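You operate a simulated robot arm through the tools that you are given. There is no shell and no other tool.

The job below is to be done with a simulated robot arm. You get a single attempt, and the scene is never put back.

Task
Move the first stop to Mark 4 and the third stop to Mark 7, clamp both, then push try.

The check looks at the end state, three seconds after you hand in, the way a careful person would. Anything else that was tipped, shoved, dropped, spilled or broken makes it a failure.

Robot
A 6-joint arm with a two-finger parallel gripper, fixed in place. Base frame: the origin is on the floor under the middle of its stand, x ahead of it, y to its left, z up. Readings come in m, rad, newtons and seconds.
With the tool pointing down near the work surface it reaches from about 0.3 to 0.82 m from the base axis. Its first joint turns from -2.007 to 2.007 rad. Payload 3.43 kg.
The tool frame sits at the grasp point between the pads (the TCP): z along the fingers, y along the line on which they close. The tips reach 0.034 m beyond it. Largest opening 0.128 m; finger width 0.024, thickness 0.012; the body of the gripper, 0.048 by 0.13 m, starts 0.096 m behind the TCP.
Orientation is told as [roll, pitch, yaw] about the base's x, y, z axes, in that order, counted from this pose: with the fingers straight down and closing along the base's y, the tool's x points along the base's -x, its y along +y and its z along -z.

Tools
- The arm moves only by the tool jog_arm. Its argument "series" is a list of rows, each a list of 7 numbers: the shift along the tool's x, y, z in cm, then the turn, a rotation vector about the tool's x, y, z in rad, then the opening, from 0 (shut) to 1 (fully open). In form: [[tx, ty, tz, ax, ay, az, jaw], ...]. A call has 1 to 20 rows; each row is the pose to reach, as a shift and turn from the pose commanded when the call began, along the tool's axes at that moment. Rows are played at 5 a second. More than 0.05 m and 0.15 rad between two rows, or a gripper value outside its range, and nothing of the call is played. Where a pose cannot be reached the arm comes as near as it can. A force on the tool above 60 N (or 10 N above the force at the start of the call, whichever is more), or a blocked arm, ends the call early, and 0.2 s more pass. The fingers move at their own pace (about 0.108 m/s each) and stop on an object; they squeeze with about 28 N. The grip force told is the motor's: it shows also when the fingers shut on nothing. Time passes only in rows, and 0.2 s behind the last, so rows that repeat a pose let the fingers close. It gives the time, the measured TCP pose, the force on the tool (base axes), the opening and the grip force at its end, in the units of the frame above (readings bear some noise), with the torque about the TCP (base axes, N m) and any sound that the robot's microphone picked up, and new pictures: "pictures" is both (left out), scene, wrist or none.
- Cameras (640 x 400 px; columns grow to the right, rows downward): "scene" is fixed at [0.0499, -0.6495, 1.7026]; the picture's right is [0.75, -0.66, 0.00], its down [-0.28, -0.33, -0.90] and it looks along [0.59, 0.68, -0.43] (base axes); focal length 338 px, centre (320, 200). "wrist" rides on the gripper at [0.076, -0.011, -0.16] in the tool frame; the picture's right is [0.15, 0.99, 0.00], its down [-0.88, 0.13, -0.46] and it looks along [-0.45, 0.07, 0.89] (tool axes); focal length 234 px, centre (320, 200). There is no depth. A picture from a camera that has moved, and an enlarged one, comes with that camera's place and axes in the base frame and with its lens.
- slide_trunk(by): moves the trunk up (or, below 0, down) by that many m; the arm rides with it, the base frame stays. It gives what a move gives, with no picture.
- inspect(camera, box): a new picture of the part [left, top, right, bottom] of that camera's present view, enlarged. No time passes.
- close_job(): hands the job in; it is judged then, once.

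Places have to be worked out from the pictures, the camera data and where the tool is seen. Open the gripper and draw the arm clear of the work before you hand the job in, unless the task says otherwise.

The tools are called after ">>>" as a command line: name --pt "numbers of a row" for each row, then --argument value for the rest, lists and objects as JSON in quotes. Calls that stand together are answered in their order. jog_arm: Moves the arm, as the interface text tells. Its arguments: {"type":"object","properties":{"series":{"type":"array"},"pictures":{"type":"string","enum":["both","scene","wrist","none"]}},"required":["series"]} The other tools are called the same way: slide_trunk (by) moves the trunk up or down; inspect (camera, box) takes an enlarged picture of a part of a camera's view; close_job () hands the job in.

At the start:

```text
time: 0.0
tcp_pos: [0.445, -0.0058, 1.4071]
ee_rot: [-0.001, -0.001, 0.0]
force: [-0.6, -0.1, 0.3]
torque: [-0.01, -0.01, -0.01]
grip_width: 0.1282
gripper_force: 0.0
trunk travel left (down, up): [-0.725, 0.065]
```

scene: 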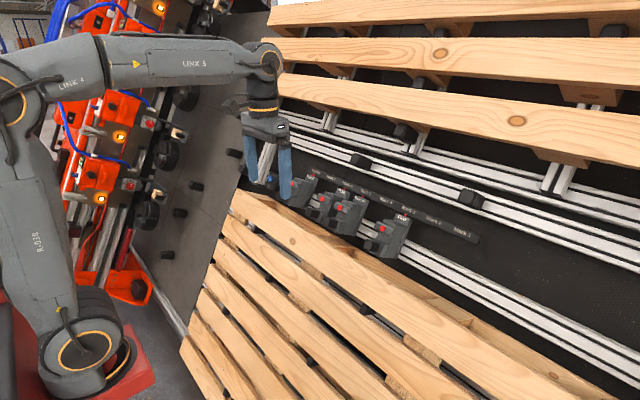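
wrist: 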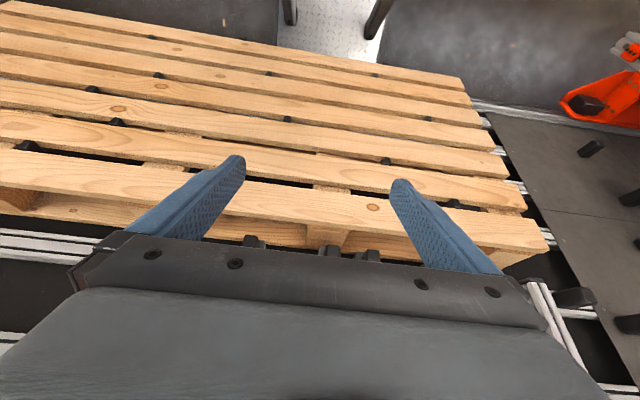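

I'll start by looking closely at the rail with the stops in the scene camera.

>>> inspect --camera "scene" --box '[240, 140, 500, 300]'

>>> inspect --camera "scene" --box '[260, 160, 380, 235]'

>>> inspect --camera "scene" --box '[360, 180, 480, 255]'

>>> inspect --camera "wrist" --box '[200, 200, 460, 300]'

```text
2.46 times, centred on (370, 220) of scene
camera zoom: at [0.0499, -0.6495, 1.7026], right [0.75, -0.66, 0.0], down [-0.28, -0.33, -0.9], along [0.59, 0.68, -0.43], focal length 831 px, centre (197, 151)
```

zoom: 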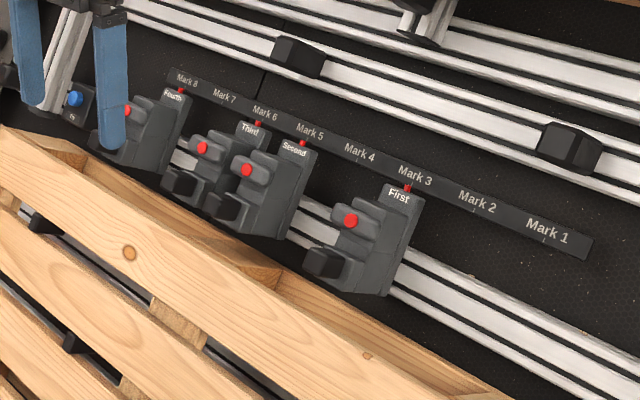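

```text
5.33 times, centred on (320, 198) of scene
camera zoom: at [0.0499, -0.6495, 1.7026], right [0.75, -0.66, 0.0], down [-0.28, -0.33, -0.9], along [0.59, 0.68, -0.43], focal length 1801 px, centre (320, 213)
```

zoom: 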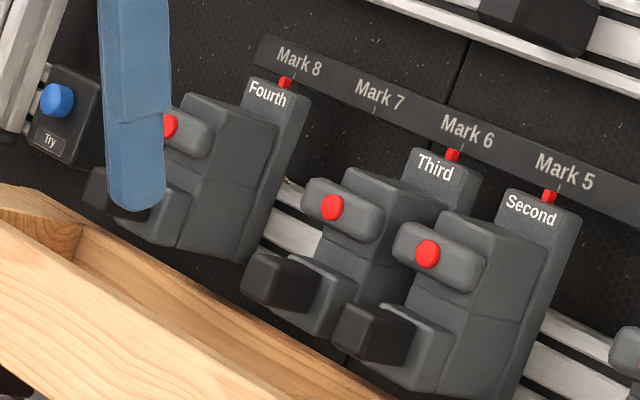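

```text
5.33 times, centred on (420, 218) of scene
camera zoom: at [0.0499, -0.6495, 1.7026], right [0.75, -0.66, 0.0], down [-0.28, -0.33, -0.9], along [0.59, 0.68, -0.43], focal length 1801 px, centre (-213, 107)
```

zoom: 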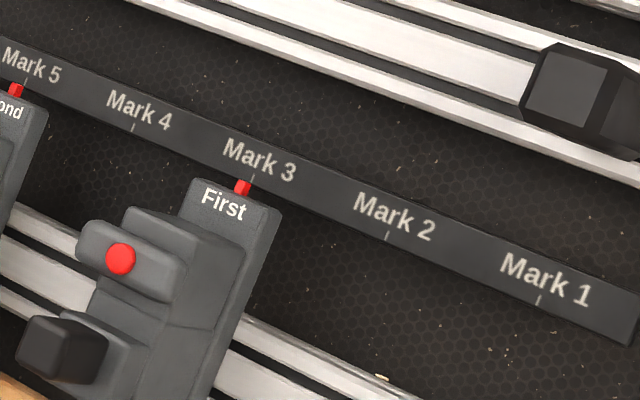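

```text
2.46 times, centred on (330, 250) of wrist
camera zoom: at [0.3712, -0.0174, 1.566], right [-0.15, 0.99, 0.0], down [0.88, 0.13, 0.46], along [0.45, 0.07, -0.89], focal length 576 px, centre (295, 77)
```

zoom: 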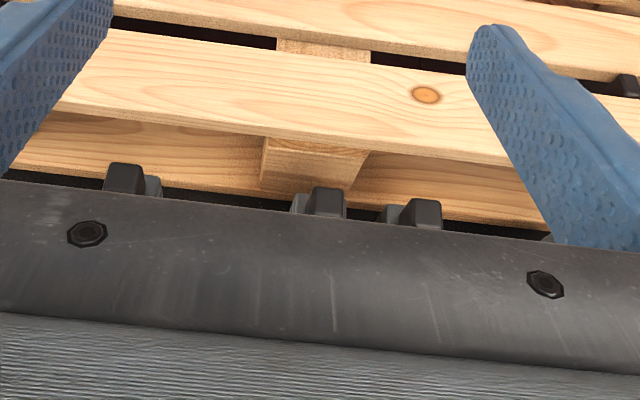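

The stops sit on a rail running along y, at about x≈0.71 and z≈1.15 (First y≈-0.12, Second y≈0.06). I'll tilt the tool forward in place so the wrist camera gets a second view of the rail.

>>> jog_arm --pt "0 0 0 0 -0.14 0 1" --pt "0 0 0 0 -0.28 0 1" --pt "0 0 0 0 -0.42 0 1" --pt "0 0 0 0 -0.56 0 1" --pt "0 0 0 0 -0.7 0 1"

```text
time: 1.2
tcp_pos: [0.51, -0.0045, 1.4033]
ee_rot: [0.0, -0.701, 0.002]
force: [0.1, 0.4, -0.2]
torque: [0.01, -0.01, -0.02]
grip_width: 0.1282
gripper_force: 0.0
out of reach, approached as far as the arm can: row 3, 4, 5
trunk travel left (down, up): [-0.725, 0.065]
camera wrist: at [0.3492, -0.0168, 1.4762], right [-0.11, 0.99, -0.09], down [0.38, 0.13, 0.92], along [0.92, 0.07, -0.39], focal length 234 px, centre (320, 200)
```

scene: 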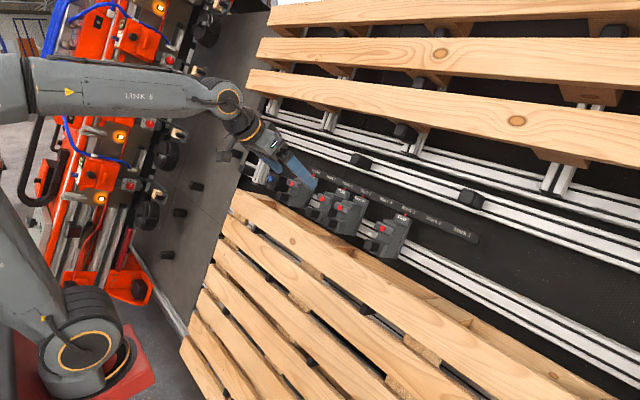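
wrist: 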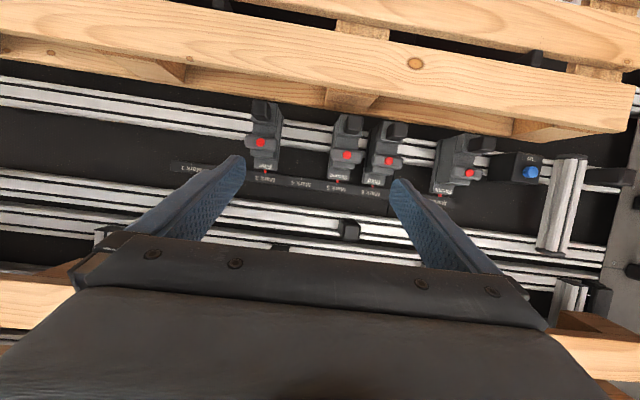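

Now the wrist view shows all four stops (upside down). I'll enlarge it to understand the mechanism and the marks.

>>> inspect --camera "wrist" --box '[160, 90, 400, 240]'

>>> inspect --camera "wrist" --box '[220, 90, 316, 150]'

>>> inspect --camera "wrist" --box '[320, 100, 416, 210]'

>>> inspect --camera "wrist" --box '[420, 120, 580, 220]'

>>> inspect --camera "scene" --box '[240, 150, 360, 225]'

```text
2.67 times, centred on (280, 165) of wrist
camera zoom: at [0.3492, -0.0168, 1.4762], right [-0.11, 0.99, -0.09], down [0.38, 0.13, 0.92], along [0.92, 0.07, -0.39], focal length 624 px, centre (427, 293)
```

zoom: 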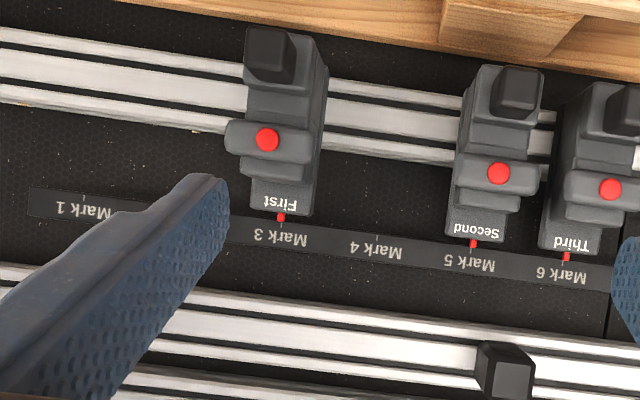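

```text
6.67 times, centred on (268, 120) of wrist
camera zoom: at [0.3492, -0.0168, 1.4762], right [-0.11, 0.99, -0.09], down [0.38, 0.13, 0.92], along [0.92, 0.07, -0.39], focal length 1561 px, centre (667, 733)
```

zoom: 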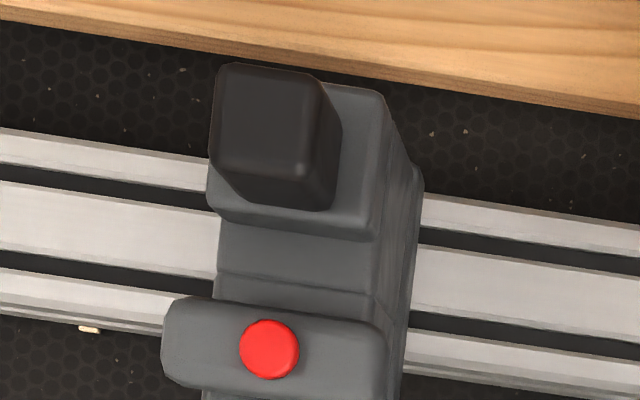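

```text
3.64 times, centred on (368, 155) of wrist
camera zoom: at [0.3492, -0.0168, 1.4762], right [-0.11, 0.99, -0.09], down [0.38, 0.13, 0.92], along [0.92, 0.07, -0.39], focal length 852 px, centre (146, 364)
```

zoom: 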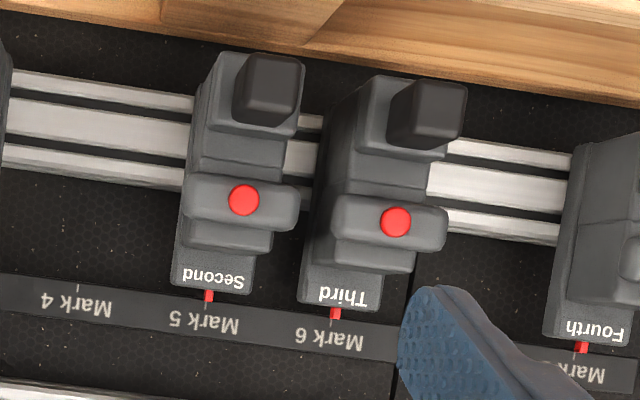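

```text
4.00 times, centred on (500, 170) of wrist
camera zoom: at [0.3492, -0.0168, 1.4762], right [-0.11, 0.99, -0.09], down [0.38, 0.13, 0.92], along [0.92, 0.07, -0.39], focal length 937 px, centre (-400, 320)
```

zoom: 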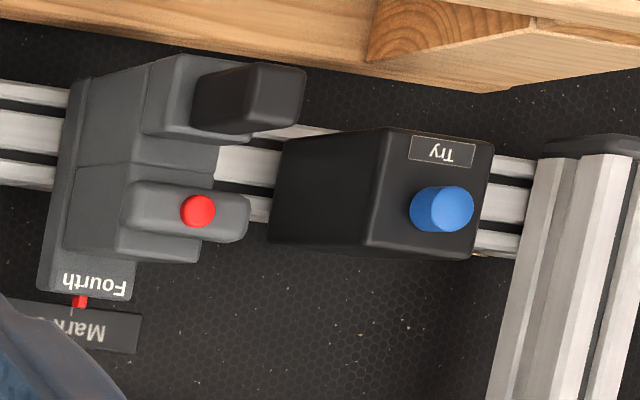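

```text
5.33 times, centred on (300, 188) of scene
camera zoom: at [0.0499, -0.6495, 1.7026], right [0.75, -0.66, 0.0], down [-0.28, -0.33, -0.9], along [0.59, 0.68, -0.43], focal length 1801 px, centre (427, 267)
```

zoom: 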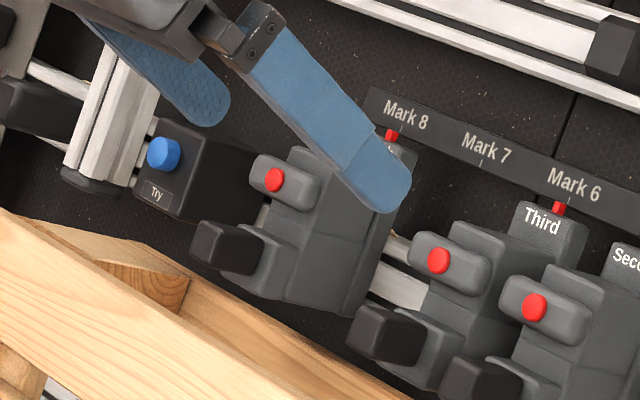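

The panel leans back about 30°, with the stops' pointers at x≈0.867, z≈1.20. The red dots are about 9 cm proud of the panel and the black handles about 11 cm proud. I'll move in front of the First stop, tool perpendicular to the panel and still about 7 cm clear, to see its clamp mechanism.

>>> jog_arm --pt "-0.2 -1.4 2.8 0 -0.043 0 1" --pt "-0.5 -2.8 5.6 0 -0.086 0 1" --pt "-0.7 -4.2 8.4 0 -0.129 0 1" --pt "-0.9 -5.6 11.2 0 -0.172 0 1" --pt "-1.2 -7.0 14.0 0 -0.215 0 1" --pt "-1.4 -8.5 16.8 0 -0.258 0 1" --pt "-1.6 -10.0 19.6 0 -0.301 0 1" --pt "-1.9 -11.4 22.0 0 -0.346 0 1"

```text
time: 3.0
tcp_pos: [0.6677, -0.1211, 1.2479]
ee_rot: [-0.002, -1.046, 0.0]
force: [0.1, 0.3, -0.3]
torque: [-0.04, -0.01, 0.01]
grip_width: 0.128
gripper_force: 0.1
trunk travel left (down, up): [-0.725, 0.065]
camera wrist: at [0.4915, -0.1317, 1.2609], right [-0.07, 0.99, -0.13], down [0.05, 0.13, 0.99], along [1.0, 0.07, -0.06], focal length 234 px, centre (320, 200)
```

scene: 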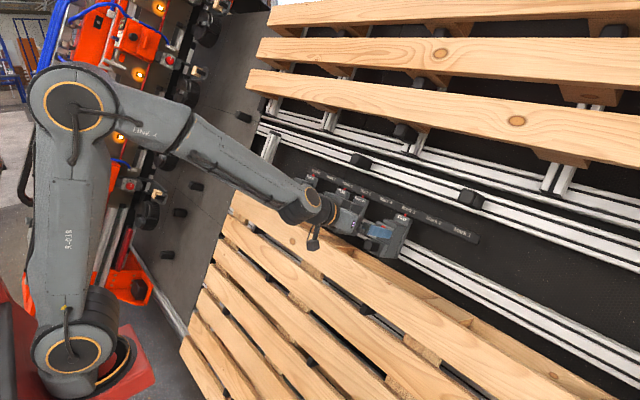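
wrist: 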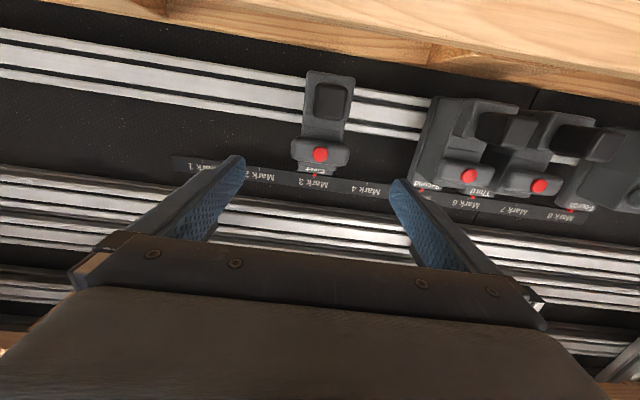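

The arm reached the pose. I'll zoom in on First and the others.

>>> inspect --camera "wrist" --box '[270, 60, 398, 210]'

>>> inspect --camera "wrist" --box '[400, 80, 640, 230]'

>>> inspect --camera "scene" --box '[290, 160, 450, 270]'

```text
2.67 times, centred on (334, 135) of wrist
camera zoom: at [0.4915, -0.1317, 1.2609], right [-0.07, 0.99, -0.13], down [0.05, 0.13, 0.99], along [1.0, 0.07, -0.06], focal length 624 px, centre (283, 373)
```

zoom: 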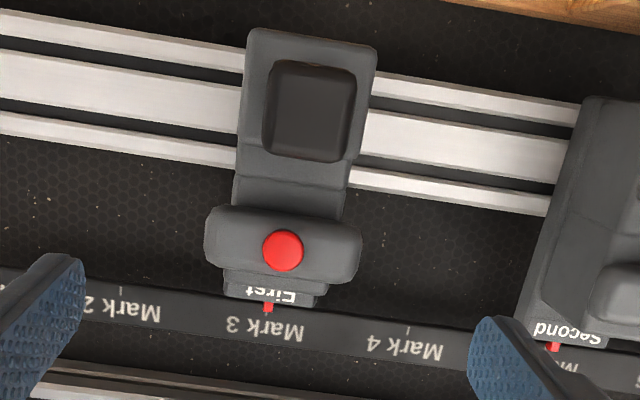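

```text
2.67 times, centred on (520, 155) of wrist
camera zoom: at [0.4915, -0.1317, 1.2609], right [-0.07, 0.99, -0.13], down [0.05, 0.13, 0.99], along [1.0, 0.07, -0.06], focal length 624 px, centre (-213, 320)
```

zoom: 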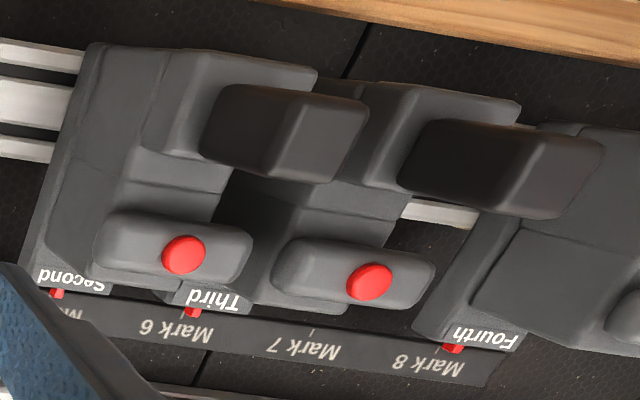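

```text
3.64 times, centred on (370, 215) of scene
camera zoom: at [0.0499, -0.6495, 1.7026], right [0.75, -0.66, 0.0], down [-0.28, -0.33, -0.9], along [0.59, 0.68, -0.43], focal length 1228 px, centre (138, 146)
```

zoom: 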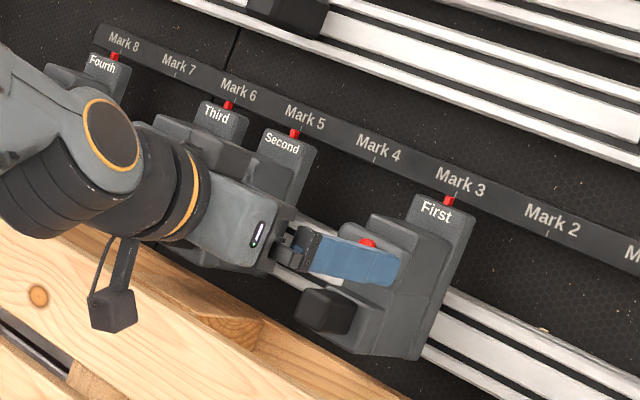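

I'll zoom tightly on the red-dot bar and handle to see whether they are buttons, levers or knobs.

>>> inspect --camera "wrist" --box '[300, 125, 364, 185]'

>>> inspect --camera "wrist" --box '[425, 95, 505, 205]'

>>> inspect --camera "wrist" --box '[560, 120, 640, 220]'

>>> inspect --camera "scene" --box '[364, 208, 412, 260]'

```text
6.67 times, centred on (332, 155) of wrist
camera zoom: at [0.4915, -0.1317, 1.2609], right [-0.07, 0.99, -0.13], down [0.05, 0.13, 0.99], along [1.0, 0.07, -0.06], focal length 1561 px, centre (240, 500)
```

zoom: 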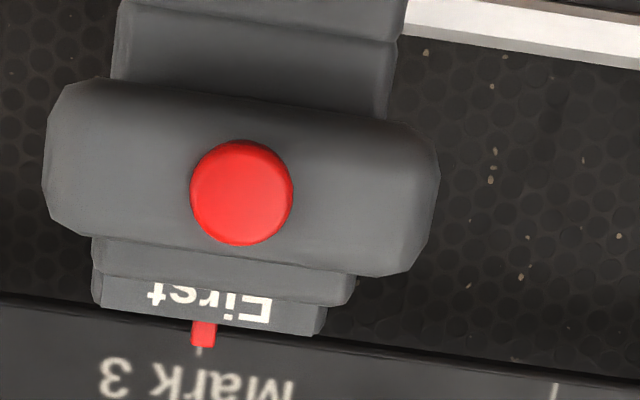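

```text
3.64 times, centred on (465, 150) of wrist
camera zoom: at [0.4915, -0.1317, 1.2609], right [-0.07, 0.99, -0.13], down [0.05, 0.13, 0.99], along [1.0, 0.07, -0.06], focal length 852 px, centre (-207, 382)
```

zoom: 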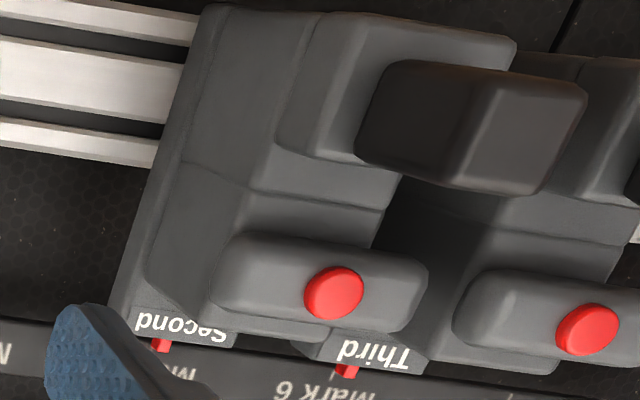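

```text
4.00 times, centred on (600, 170) of wrist
camera zoom: at [0.4915, -0.1317, 1.2609], right [-0.07, 0.99, -0.13], down [0.05, 0.13, 0.99], along [1.0, 0.07, -0.06], focal length 937 px, centre (-800, 320)
```

zoom: 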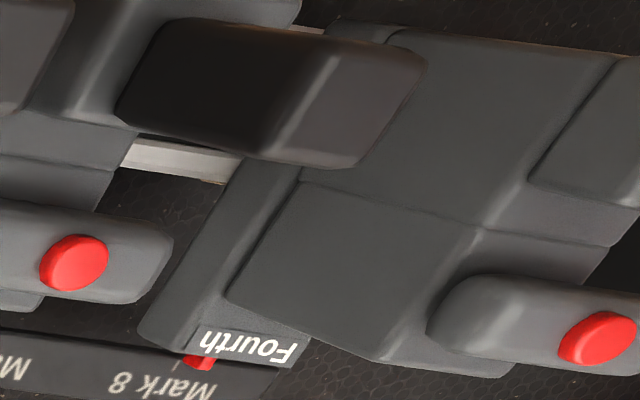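

```text
7.69 times, centred on (388, 234) of scene
camera zoom: at [0.0499, -0.6495, 1.7026], right [0.75, -0.66, 0.0], down [-0.28, -0.33, -0.9], along [0.59, 0.68, -0.43], focal length 2597 px, centre (-203, -62)
```

zoom: 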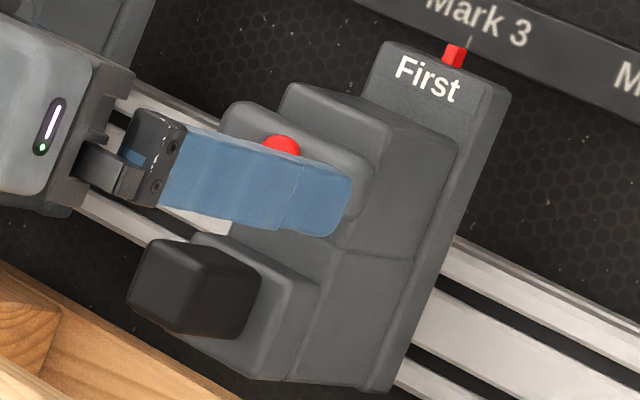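

The red dot reads as a button on a bar at (0.756, -0.120, 1.193), and the black block as a handle about 3 cm wide with its front at (0.709, -0.120, 1.153). I'll slide down along the panel to line up with First's handle, with the jaws part open.

>>> jog_arm --pt "1.5 0.05 0 0 0 0 0.6" --pt "3.0 0.1 0 0 0 0 0.6" --pt "4.6 0.1 0 0 0 0 0.6" --pt "6.1 0.1 0 0 0 0 0.6" --pt "6.1 0.1 1.5 0 0 0 0.6"

```text
time: 4.2
tcp_pos: [0.6473, -0.1191, 1.1867]
ee_rot: [0.001, -1.044, 0.001]
force: [0.1, -0.5, 0.6]
torque: [0.02, 0.02, -0.02]
grip_width: 0.077
gripper_force: 0.0
trunk travel left (down, up): [-0.725, 0.065]
camera wrist: at [0.4716, -0.1317, 1.2016], right [-0.07, 0.99, -0.13], down [0.05, 0.13, 0.99], along [1.0, 0.07, -0.06], focal length 234 px, centre (320, 200)
```

scene: 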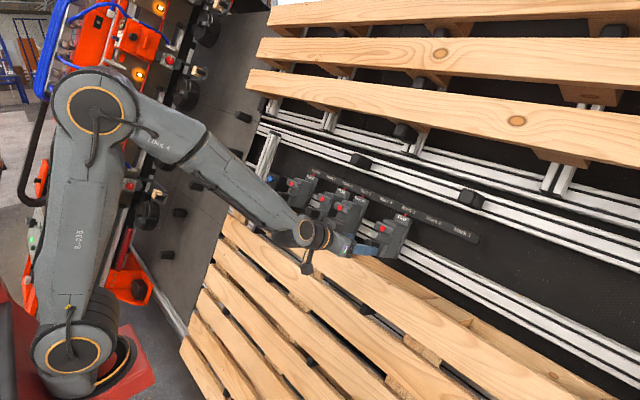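
wrist: 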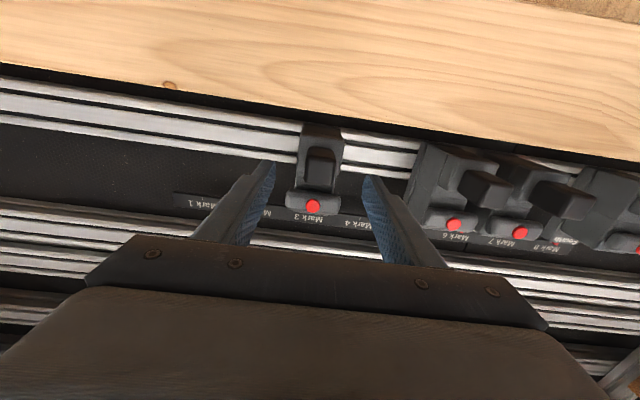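

The handle is centred between the fingers. I'll advance along the tool axis so the fingers straddle the handle, without closing yet.

>>> jog_arm --pt "0 0 1.5 0 0 0 0.6" --pt "0 0 3.0 0 0 0 0.6" --pt "0 0 4.0 0 0 0 0.6" --pt "0 0 4.8 0 0 0 0.6"

>>> inspect --camera "wrist" --box '[240, 90, 400, 240]'

>>> inspect --camera "scene" --box '[320, 190, 430, 280]'

```text
time: 5.2
tcp_pos: [0.6901, -0.1195, 1.1633]
ee_rot: [0.0, -1.046, 0.002]
force: [0.2, 0.8, 0.5]
torque: [0.0, -0.02, -0.02]
grip_width: 0.0767
gripper_force: 0.1
trunk travel left (down, up): [-0.725, 0.065]
camera wrist: at [0.5133, -0.1315, 1.1773], right [-0.07, 0.99, -0.13], down [0.05, 0.13, 0.99], along [1.0, 0.07, -0.06], focal length 234 px, centre (320, 200)
```

scene: 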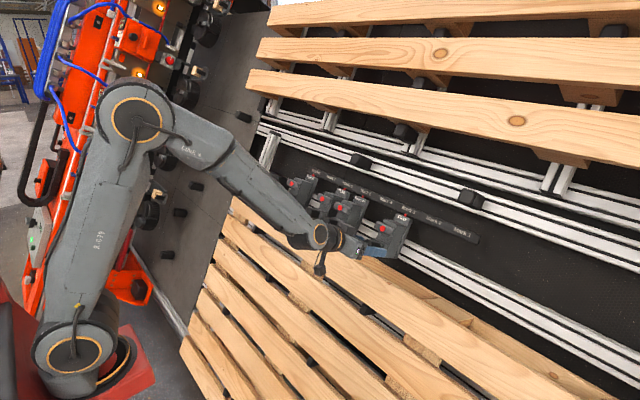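
wrist: 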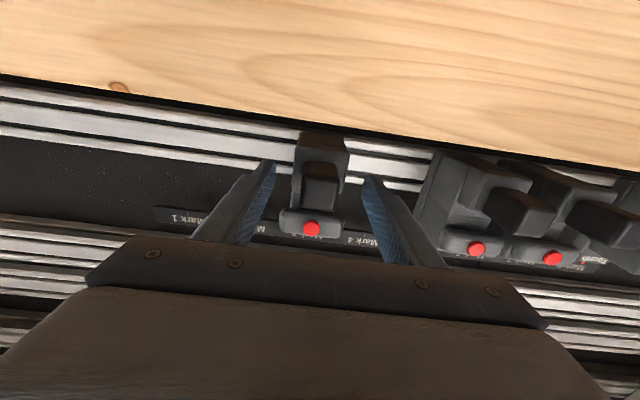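

```text
2.67 times, centred on (320, 165) of wrist
camera zoom: at [0.5133, -0.1315, 1.1773], right [-0.07, 0.99, -0.13], down [0.05, 0.13, 0.99], along [1.0, 0.07, -0.06], focal length 624 px, centre (320, 293)
```

zoom: 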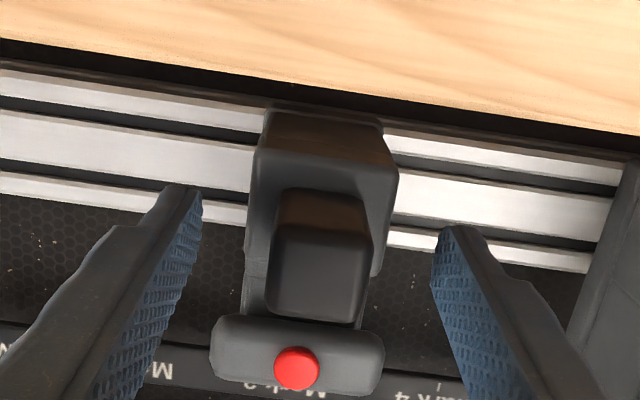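

```text
4.44 times, centred on (375, 235) of scene
camera zoom: at [0.0499, -0.6495, 1.7026], right [0.75, -0.66, 0.0], down [-0.28, -0.33, -0.9], along [0.59, 0.68, -0.43], focal length 1500 px, centre (76, 44)
```

zoom: 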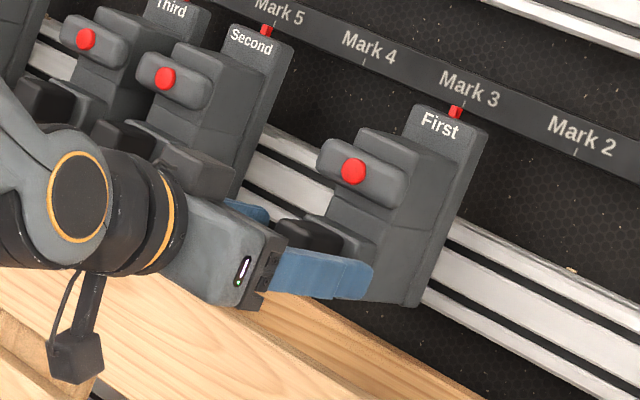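

The fingers straddle the handle with about 1.2 cm overlap and good centring. I'll go 1 cm deeper and close on the handle.

>>> jog_arm --pt "0 0 0.5 0 0 0 0.6" --pt "0 0 1.0 0 0 0 0.6" --pt "0 0 1.0 0 0 0 0.35" --pt "0 0 1.0 0 0 0 0.15" --pt "0 0 1.0 0 0 0 0.15"

>>> inspect --camera "wrist" --box '[240, 90, 400, 240]'

>>> inspect --camera "scene" --box '[320, 190, 430, 280]'

```text
time: 6.4
tcp_pos: [0.6982, -0.1193, 1.1576]
ee_rot: [0.0, -1.047, 0.001]
force: [1.0, 2.4, 0.5]
torque: [0.01, -0.32, -0.14]
grip_width: 0.03
gripper_force: 45.2
trunk travel left (down, up): [-0.725, 0.065]
camera wrist: at [0.5228, -0.1317, 1.1722], right [-0.07, 0.99, -0.13], down [0.05, 0.13, 0.99], along [1.0, 0.07, -0.06], focal length 234 px, centre (320, 200)
```

scene: 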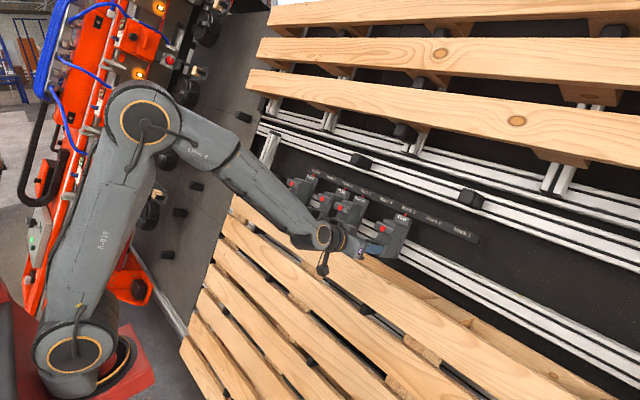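
wrist: 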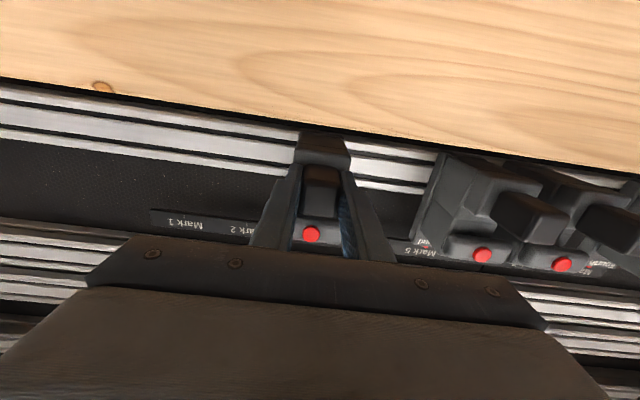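

```text
2.67 times, centred on (320, 165) of wrist
camera zoom: at [0.5228, -0.1317, 1.1722], right [-0.07, 0.99, -0.13], down [0.05, 0.13, 0.99], along [1.0, 0.07, -0.06], focal length 624 px, centre (320, 293)
```

zoom: 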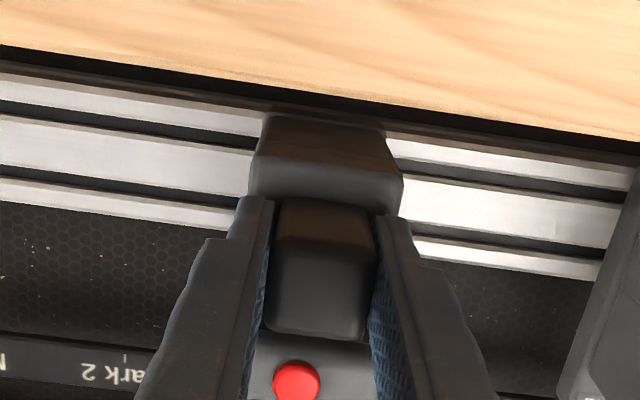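

```text
4.44 times, centred on (375, 235) of scene
camera zoom: at [0.0499, -0.6495, 1.7026], right [0.75, -0.66, 0.0], down [-0.28, -0.33, -0.9], along [0.59, 0.68, -0.43], focal length 1500 px, centre (76, 44)
```

zoom: 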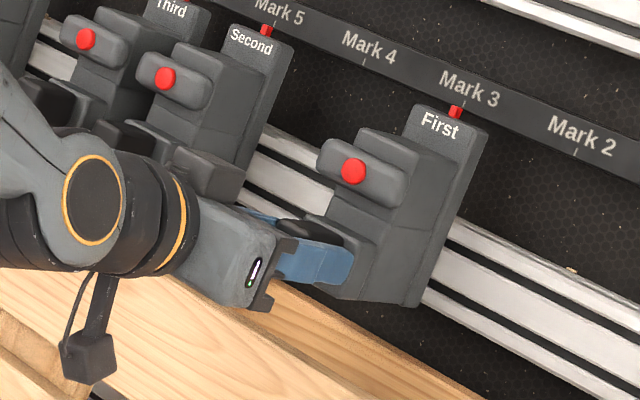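

Grip is firm on the handle (3.0 cm wide). I'll test whether the stop is free with a tiny +y nudge of 3 mm, watching the force.

>>> jog_arm --pt "0 0.1 0 0 0 0 0.15" --pt "0 0.2 0 0 0 0 0.15" --pt "0 0.3 0 0 0 0 0.15" --pt "0 0.3 0 0 0 0 0.15"

>>> inspect --camera "scene" --box '[390, 195, 430, 220]'

```text
time: 7.4
tcp_pos: [0.698, -0.1205, 1.1572]
ee_rot: [0.002, -1.045, -0.005]
force: [3.3, -25.7, 2.6]
torque: [-0.71, 0.58, 0.44]
grip_width: 0.0299
gripper_force: 45.3
trunk travel left (down, up): [-0.725, 0.065]
camera wrist: at [0.5228, -0.1305, 1.1722], right [-0.07, 0.99, -0.13], down [0.05, 0.13, 0.99], along [1.0, 0.06, -0.06], focal length 234 px, centre (320, 200)
```

scene: 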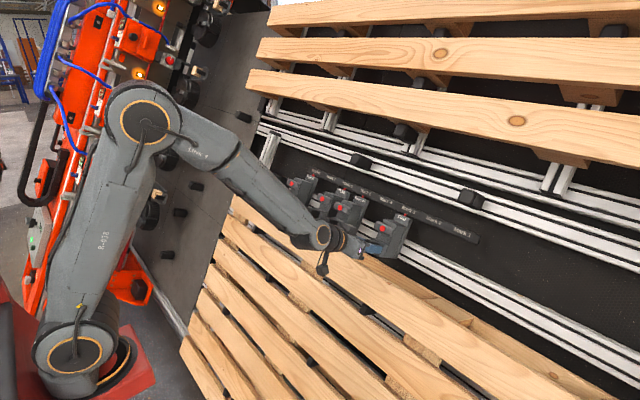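
wrist: 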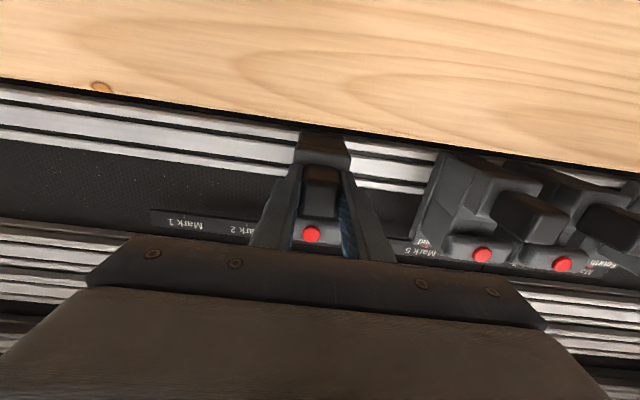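

```text
16.00 times, centred on (410, 208) of scene
camera zoom: at [0.0499, -0.6495, 1.7026], right [0.75, -0.66, 0.0], down [-0.28, -0.33, -0.9], along [0.59, 0.68, -0.43], focal length 5402 px, centre (-1120, 80)
```

zoom: 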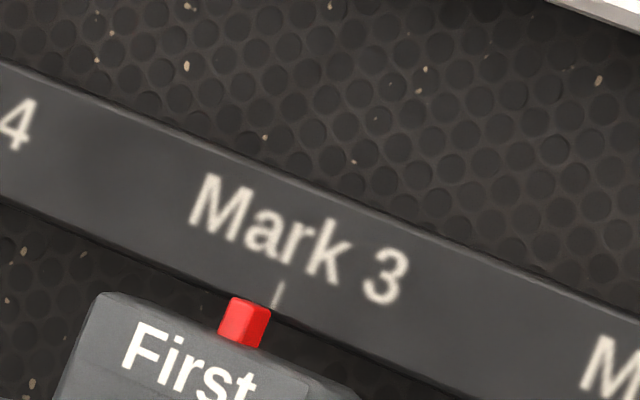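

The stop held firm (25 N, no motion), so it's clamped right now. I'll undo that nudge and gently test whether the handle itself pulls out, by 3 mm, to find the release.

>>> jog_arm --pt "0 -0.15 0 0 0 0 0.15" --pt "0 -0.3 0 0 0 0 0.15" --pt "0 -0.3 -0.15 0 0 0 0.15" --pt "0 -0.3 -0.3 0 0 0 0.15" --pt "0 -0.3 -0.3 0 0 0 0.15" --pictures "none"

```text
time: 8.6
tcp_pos: [0.6971, -0.1192, 1.1584]
ee_rot: [-0.002, -1.044, -0.001]
force: [44.1, -7.6, -14.1]
torque: [-0.35, -0.08, -0.55]
grip_width: 0.03
gripper_force: 45.2
trunk travel left (down, up): [-0.725, 0.065]
```

Pulling meets a rigid resistance too, so the handle is just a handle. I'll relax that, open, and back out to try the red button.

>>> jog_arm --pt "0 0 0.15 0 0 0 0.15" --pt "0 0 0.3 0 0 0 0.15" --pt "0 0 0.3 0 0 0 0.4" --pt "0 0 0.3 0 0 0 0.6" --pt "0 0 0.3 0 0 0 0.6" --pt "0 0 -1.5 0 0 0 0.6" --pt "0 0 -3.5 0 0 0 0.6" --pt "0 0 -5.5 0 0 0 0.6" --pt "0 0 -7.5 0 0 0 0.6"

>>> inspect --camera "wrist" --box '[240, 90, 400, 240]'

>>> inspect --camera "scene" --box '[350, 195, 430, 265]'

```text
time: 10.6
tcp_pos: [0.6311, -0.1201, 1.1977]
ee_rot: [-0.001, -1.045, 0.001]
force: [0.3, 0.4, -0.6]
torque: [0.0, 0.01, 0.02]
grip_width: 0.0766
gripper_force: 0.1
trunk travel left (down, up): [-0.725, 0.065]
camera wrist: at [0.4572, -0.1322, 1.2116], right [-0.07, 0.99, -0.13], down [0.05, 0.13, 0.99], along [1.0, 0.07, -0.06], focal length 234 px, centre (320, 200)
```

scene: 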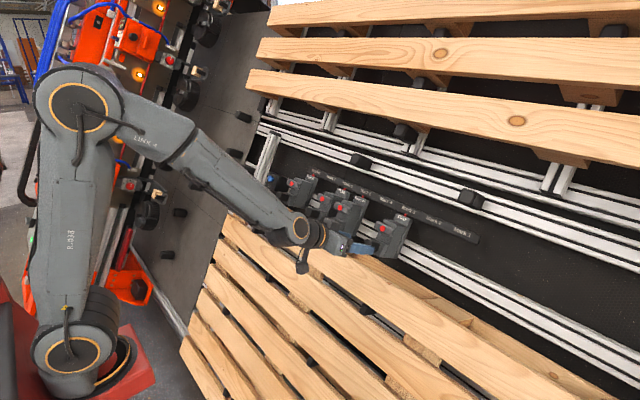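
wrist: 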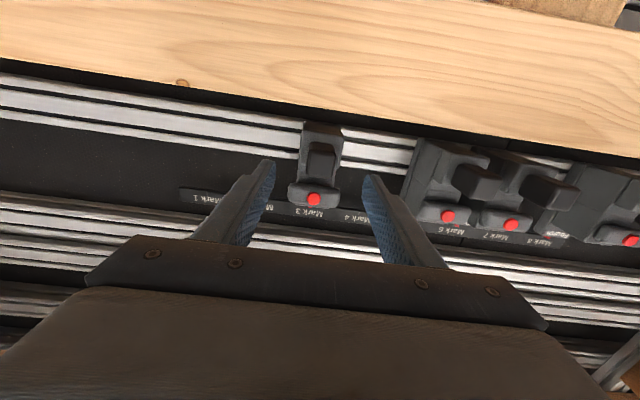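

```text
2.67 times, centred on (320, 165) of wrist
camera zoom: at [0.4572, -0.1322, 1.2116], right [-0.07, 0.99, -0.13], down [0.05, 0.13, 0.99], along [1.0, 0.07, -0.06], focal length 624 px, centre (320, 293)
```

zoom: 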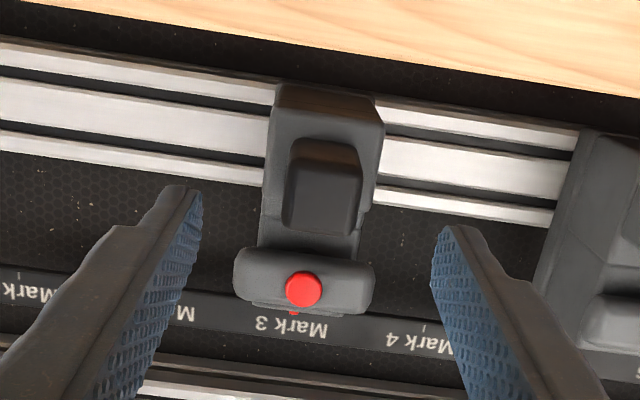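

```text
5.71 times, centred on (390, 230) of scene
camera zoom: at [0.0499, -0.6495, 1.7026], right [0.75, -0.66, 0.0], down [-0.28, -0.33, -0.9], along [0.59, 0.68, -0.43], focal length 1929 px, centre (-80, 29)
```

zoom: 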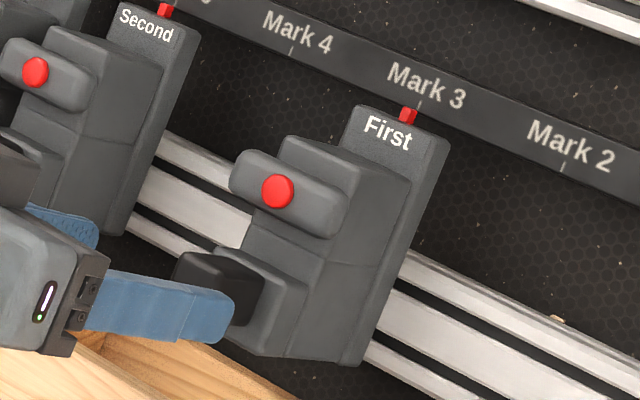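

Nothing was shifted. I'll close the fingers, move up in front of First's red button, and approach to about 1 cm short of it.

>>> jog_arm --pt "-1.5 0 0 0 0 0 0.3" --pt "-3.0 0 0 0 0 0 0" --pt "-4.5 0 0 0 0 0 0" --pt "-5.84 0 0 0 0 0 0" --pt "-5.84 0 2.0 0 0 0 0" --pt "-5.84 0 4.0 0 0 0 0" --pt "-5.84 0 5.5 0 0 0 0" --pt "-5.84 0 6.5 0 0 0 0"

>>> inspect --camera "wrist" --box '[240, 90, 400, 240]'

>>> inspect --camera "scene" --box '[350, 195, 430, 265]'

```text
time: 12.4
tcp_pos: [0.7168, -0.1221, 1.215]
ee_rot: [0.0, -1.043, -0.001]
force: [-0.5, -0.5, -0.1]
torque: [-0.01, 0.01, -0.02]
grip_width: 0.0
gripper_force: 28.1
trunk travel left (down, up): [-0.725, 0.065]
camera wrist: at [0.541, -0.1327, 1.2294], right [-0.07, 0.99, -0.13], down [0.05, 0.13, 0.99], along [1.0, 0.07, -0.06], focal length 234 px, centre (320, 200)
```

scene: 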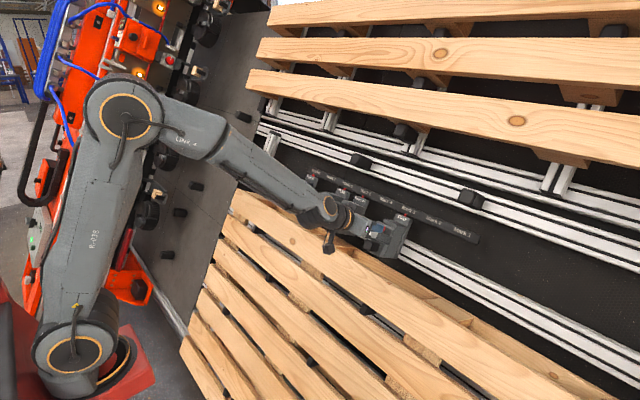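
wrist: 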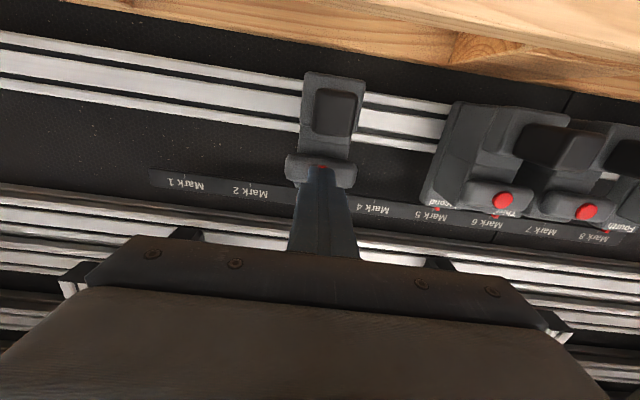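

```text
2.67 times, centred on (320, 165) of wrist
camera zoom: at [0.541, -0.1327, 1.2294], right [-0.07, 0.99, -0.13], down [0.05, 0.13, 0.99], along [1.0, 0.07, -0.06], focal length 624 px, centre (320, 293)
```

zoom: 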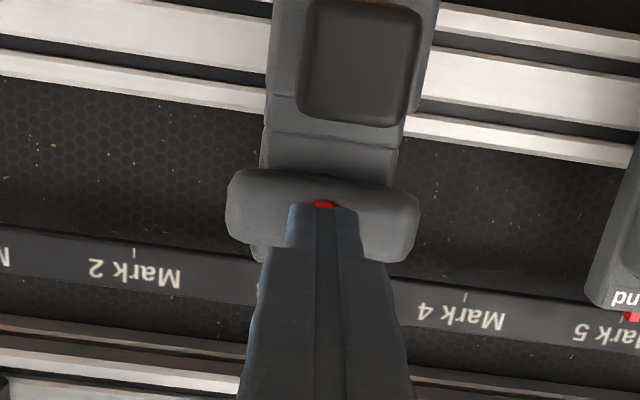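

```text
5.71 times, centred on (390, 230) of scene
camera zoom: at [0.0499, -0.6495, 1.7026], right [0.75, -0.66, 0.0], down [-0.28, -0.33, -0.9], along [0.59, 0.68, -0.43], focal length 1929 px, centre (-80, 29)
```

zoom: 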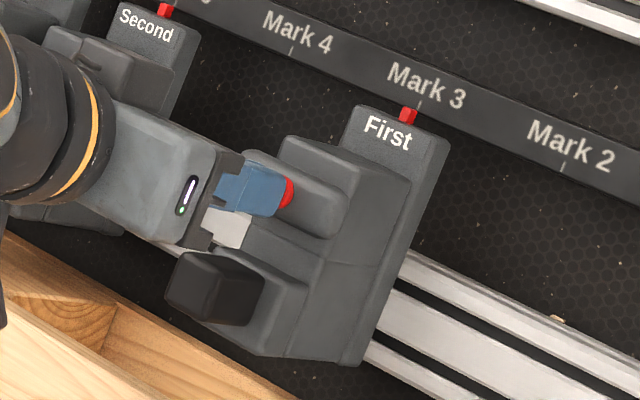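

The tip is aligned with the red button, about 1 cm short. I'll press in small steps.

>>> jog_arm --pt "0 0 0.6 0 0 0 0" --pt "0 0 0.9 0 0 0 0" --pt "0 0 1.1 0 0 0 0" --pt "0 0 1.3 0 0 0 0" --pt "0 0 1.4 0 0 0 0"

>>> inspect --camera "scene" --box '[350, 195, 430, 265]'

```text
time: 13.6
tcp_pos: [0.7274, -0.1194, 1.2111]
ee_rot: [-0.001, -1.047, 0.001]
force: [-15.2, 0.3, 6.7]
torque: [0.04, -0.13, -0.01]
grip_width: 0.0002
gripper_force: 28.0
trunk travel left (down, up): [-0.725, 0.065]
camera wrist: at [0.5516, -0.1319, 1.2242], right [-0.07, 0.99, -0.13], down [0.05, 0.13, 0.99], along [1.0, 0.07, -0.05], focal length 234 px, centre (320, 200)
```

scene: 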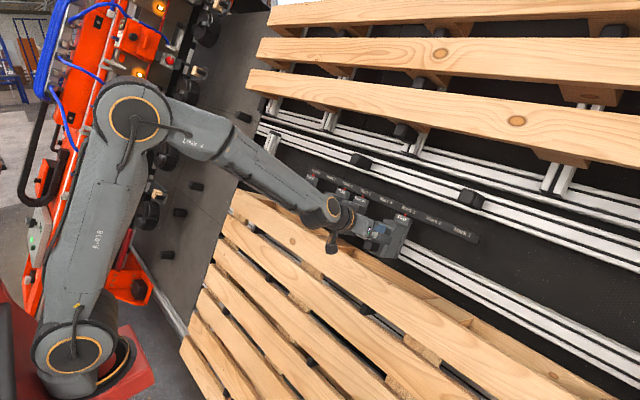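
wrist: 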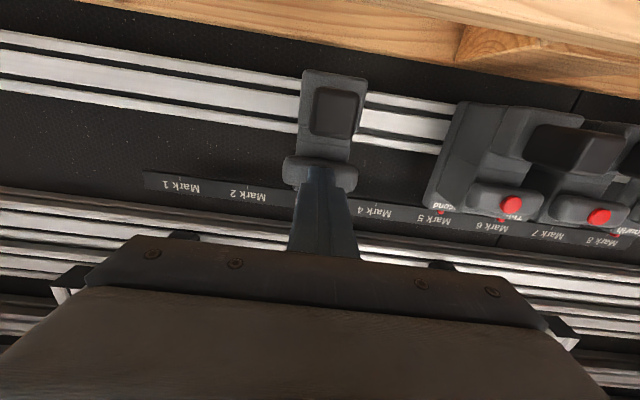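

```text
5.71 times, centred on (390, 230) of scene
camera zoom: at [0.0499, -0.6495, 1.7026], right [0.75, -0.66, 0.0], down [-0.28, -0.33, -0.9], along [0.59, 0.68, -0.43], focal length 1929 px, centre (-80, 29)
```

zoom: 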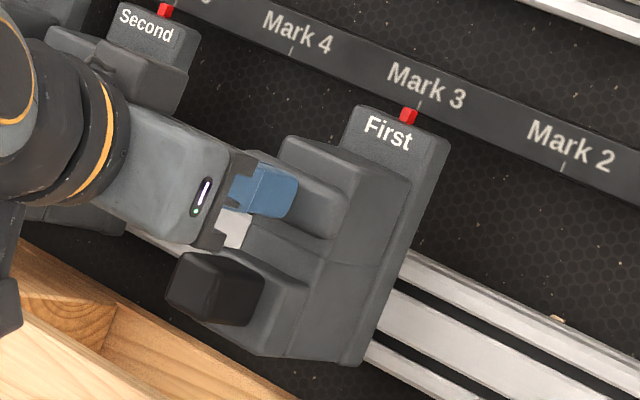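

Force is about 16 N with no click yet. I'll press a bit more, still under the limit.

>>> jog_arm --pt "0 0 0.1 0 0 0 0" --pt "0 0 0.2 0 0 0 0" --pt "0 0 0.3 0 0 0 0" --pt "0 0 0.4 0 0 0 0" --pt "0 0 0.4 0 0 0 0" --pictures "none"

>>> inspect --camera "scene" --box '[350, 195, 430, 265]'

>>> inspect --camera "wrist" --box '[280, 130, 360, 180]'

```text
time: 14.7
tcp_pos: [0.727, -0.1206, 1.211]
ee_rot: [-0.001, -1.051, 0.003]
force: [-48.9, 1.6, 18.9]
torque: [0.13, -0.38, 0.03]
grip_width: 0.0
gripper_force: 28.7
trunk travel left (down, up): [-0.725, 0.065]
stopped in row 5: the force on the tool passed its limit at 61 N (the readings are from after the stop); the commanded pose is now the measured one
```

```text
5.71 times, centred on (390, 230) of scene
camera zoom: at [0.0499, -0.6495, 1.7026], right [0.75, -0.66, 0.0], down [-0.28, -0.33, -0.9], along [0.59, 0.68, -0.43], focal length 1929 px, centre (-80, 29)
```

zoom: 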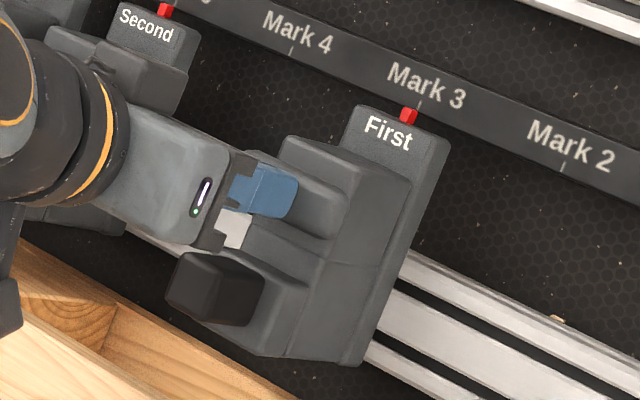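

```text
8.00 times, centred on (320, 155) of wrist
camera zoom: at [0.5516, -0.1319, 1.2239], right [-0.07, 0.99, -0.13], down [0.04, 0.13, 0.99], along [1.0, 0.07, -0.05], focal length 1873 px, centre (320, 560)
```

zoom: 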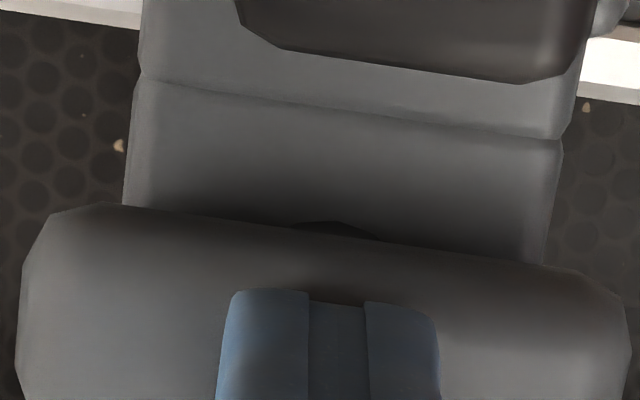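

Pressing is rigid up to 60 N with no click. However, the close-up shows a round hub behind the bar, so the bar looks like a quarter-turn wing handle. I'll back off, check the red cap, and roll the tool 90° to grip the bar across its short side.

>>> jog_arm --pt "0 0 -1.5 0 0 0 0" --pt "0 0 -3.0 0 0 0 0.1" --pt "0 0 -5.0 0 0 0 0.3" --pt "0 0 -5.0 0 0 0 0.35"

>>> inspect --camera "wrist" --box '[280, 130, 360, 220]'

>>> inspect --camera "scene" --box '[350, 195, 430, 265]'

```text
time: 15.7
tcp_pos: [0.6899, -0.1219, 1.2329]
ee_rot: [-0.001, -1.043, 0.0]
force: [0.5, 0.2, 0.1]
torque: [0.01, -0.01, 0.01]
grip_width: 0.0444
gripper_force: 0.0
trunk travel left (down, up): [-0.725, 0.065]
camera wrist: at [0.5141, -0.1328, 1.2467], right [-0.07, 0.99, -0.13], down [0.05, 0.13, 0.99], along [1.0, 0.07, -0.06], focal length 234 px, centre (320, 200)
```

scene: 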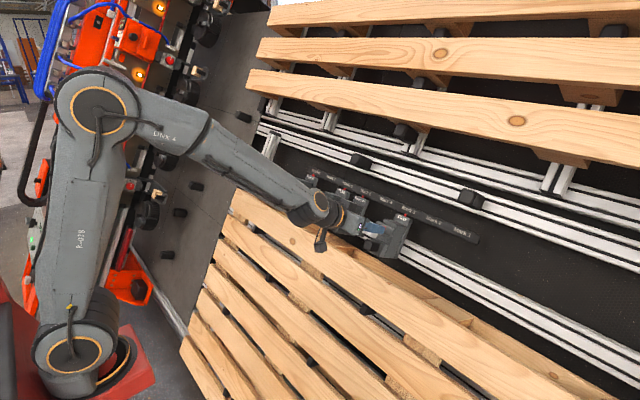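
wrist: 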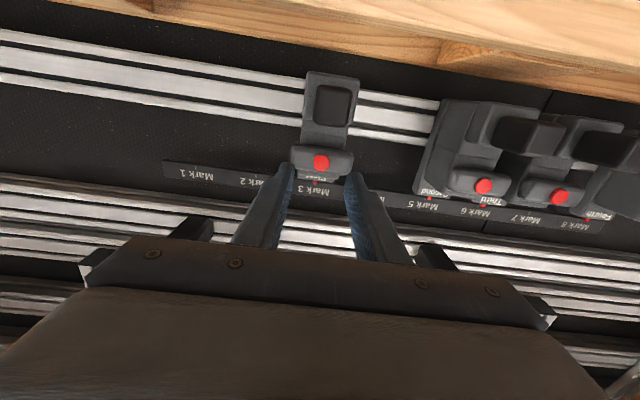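

```text
4.44 times, centred on (320, 175) of wrist
camera zoom: at [0.5141, -0.1328, 1.2467], right [-0.07, 0.99, -0.13], down [0.05, 0.13, 0.99], along [1.0, 0.07, -0.06], focal length 1041 px, centre (320, 311)
```

zoom: 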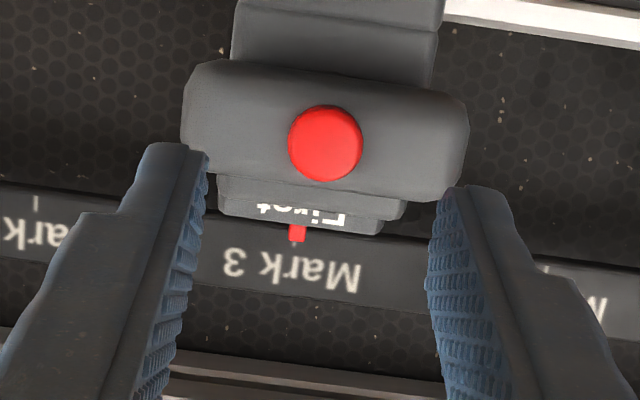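

```text
5.71 times, centred on (390, 230) of scene
camera zoom: at [0.0499, -0.6495, 1.7026], right [0.75, -0.66, 0.0], down [-0.28, -0.33, -0.9], along [0.59, 0.68, -0.43], focal length 1929 px, centre (-80, 29)
```

zoom: 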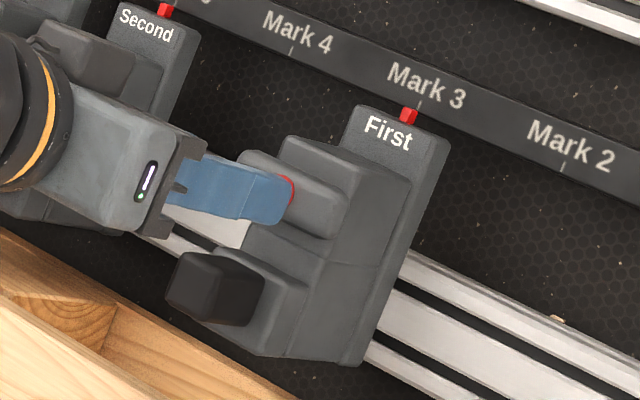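

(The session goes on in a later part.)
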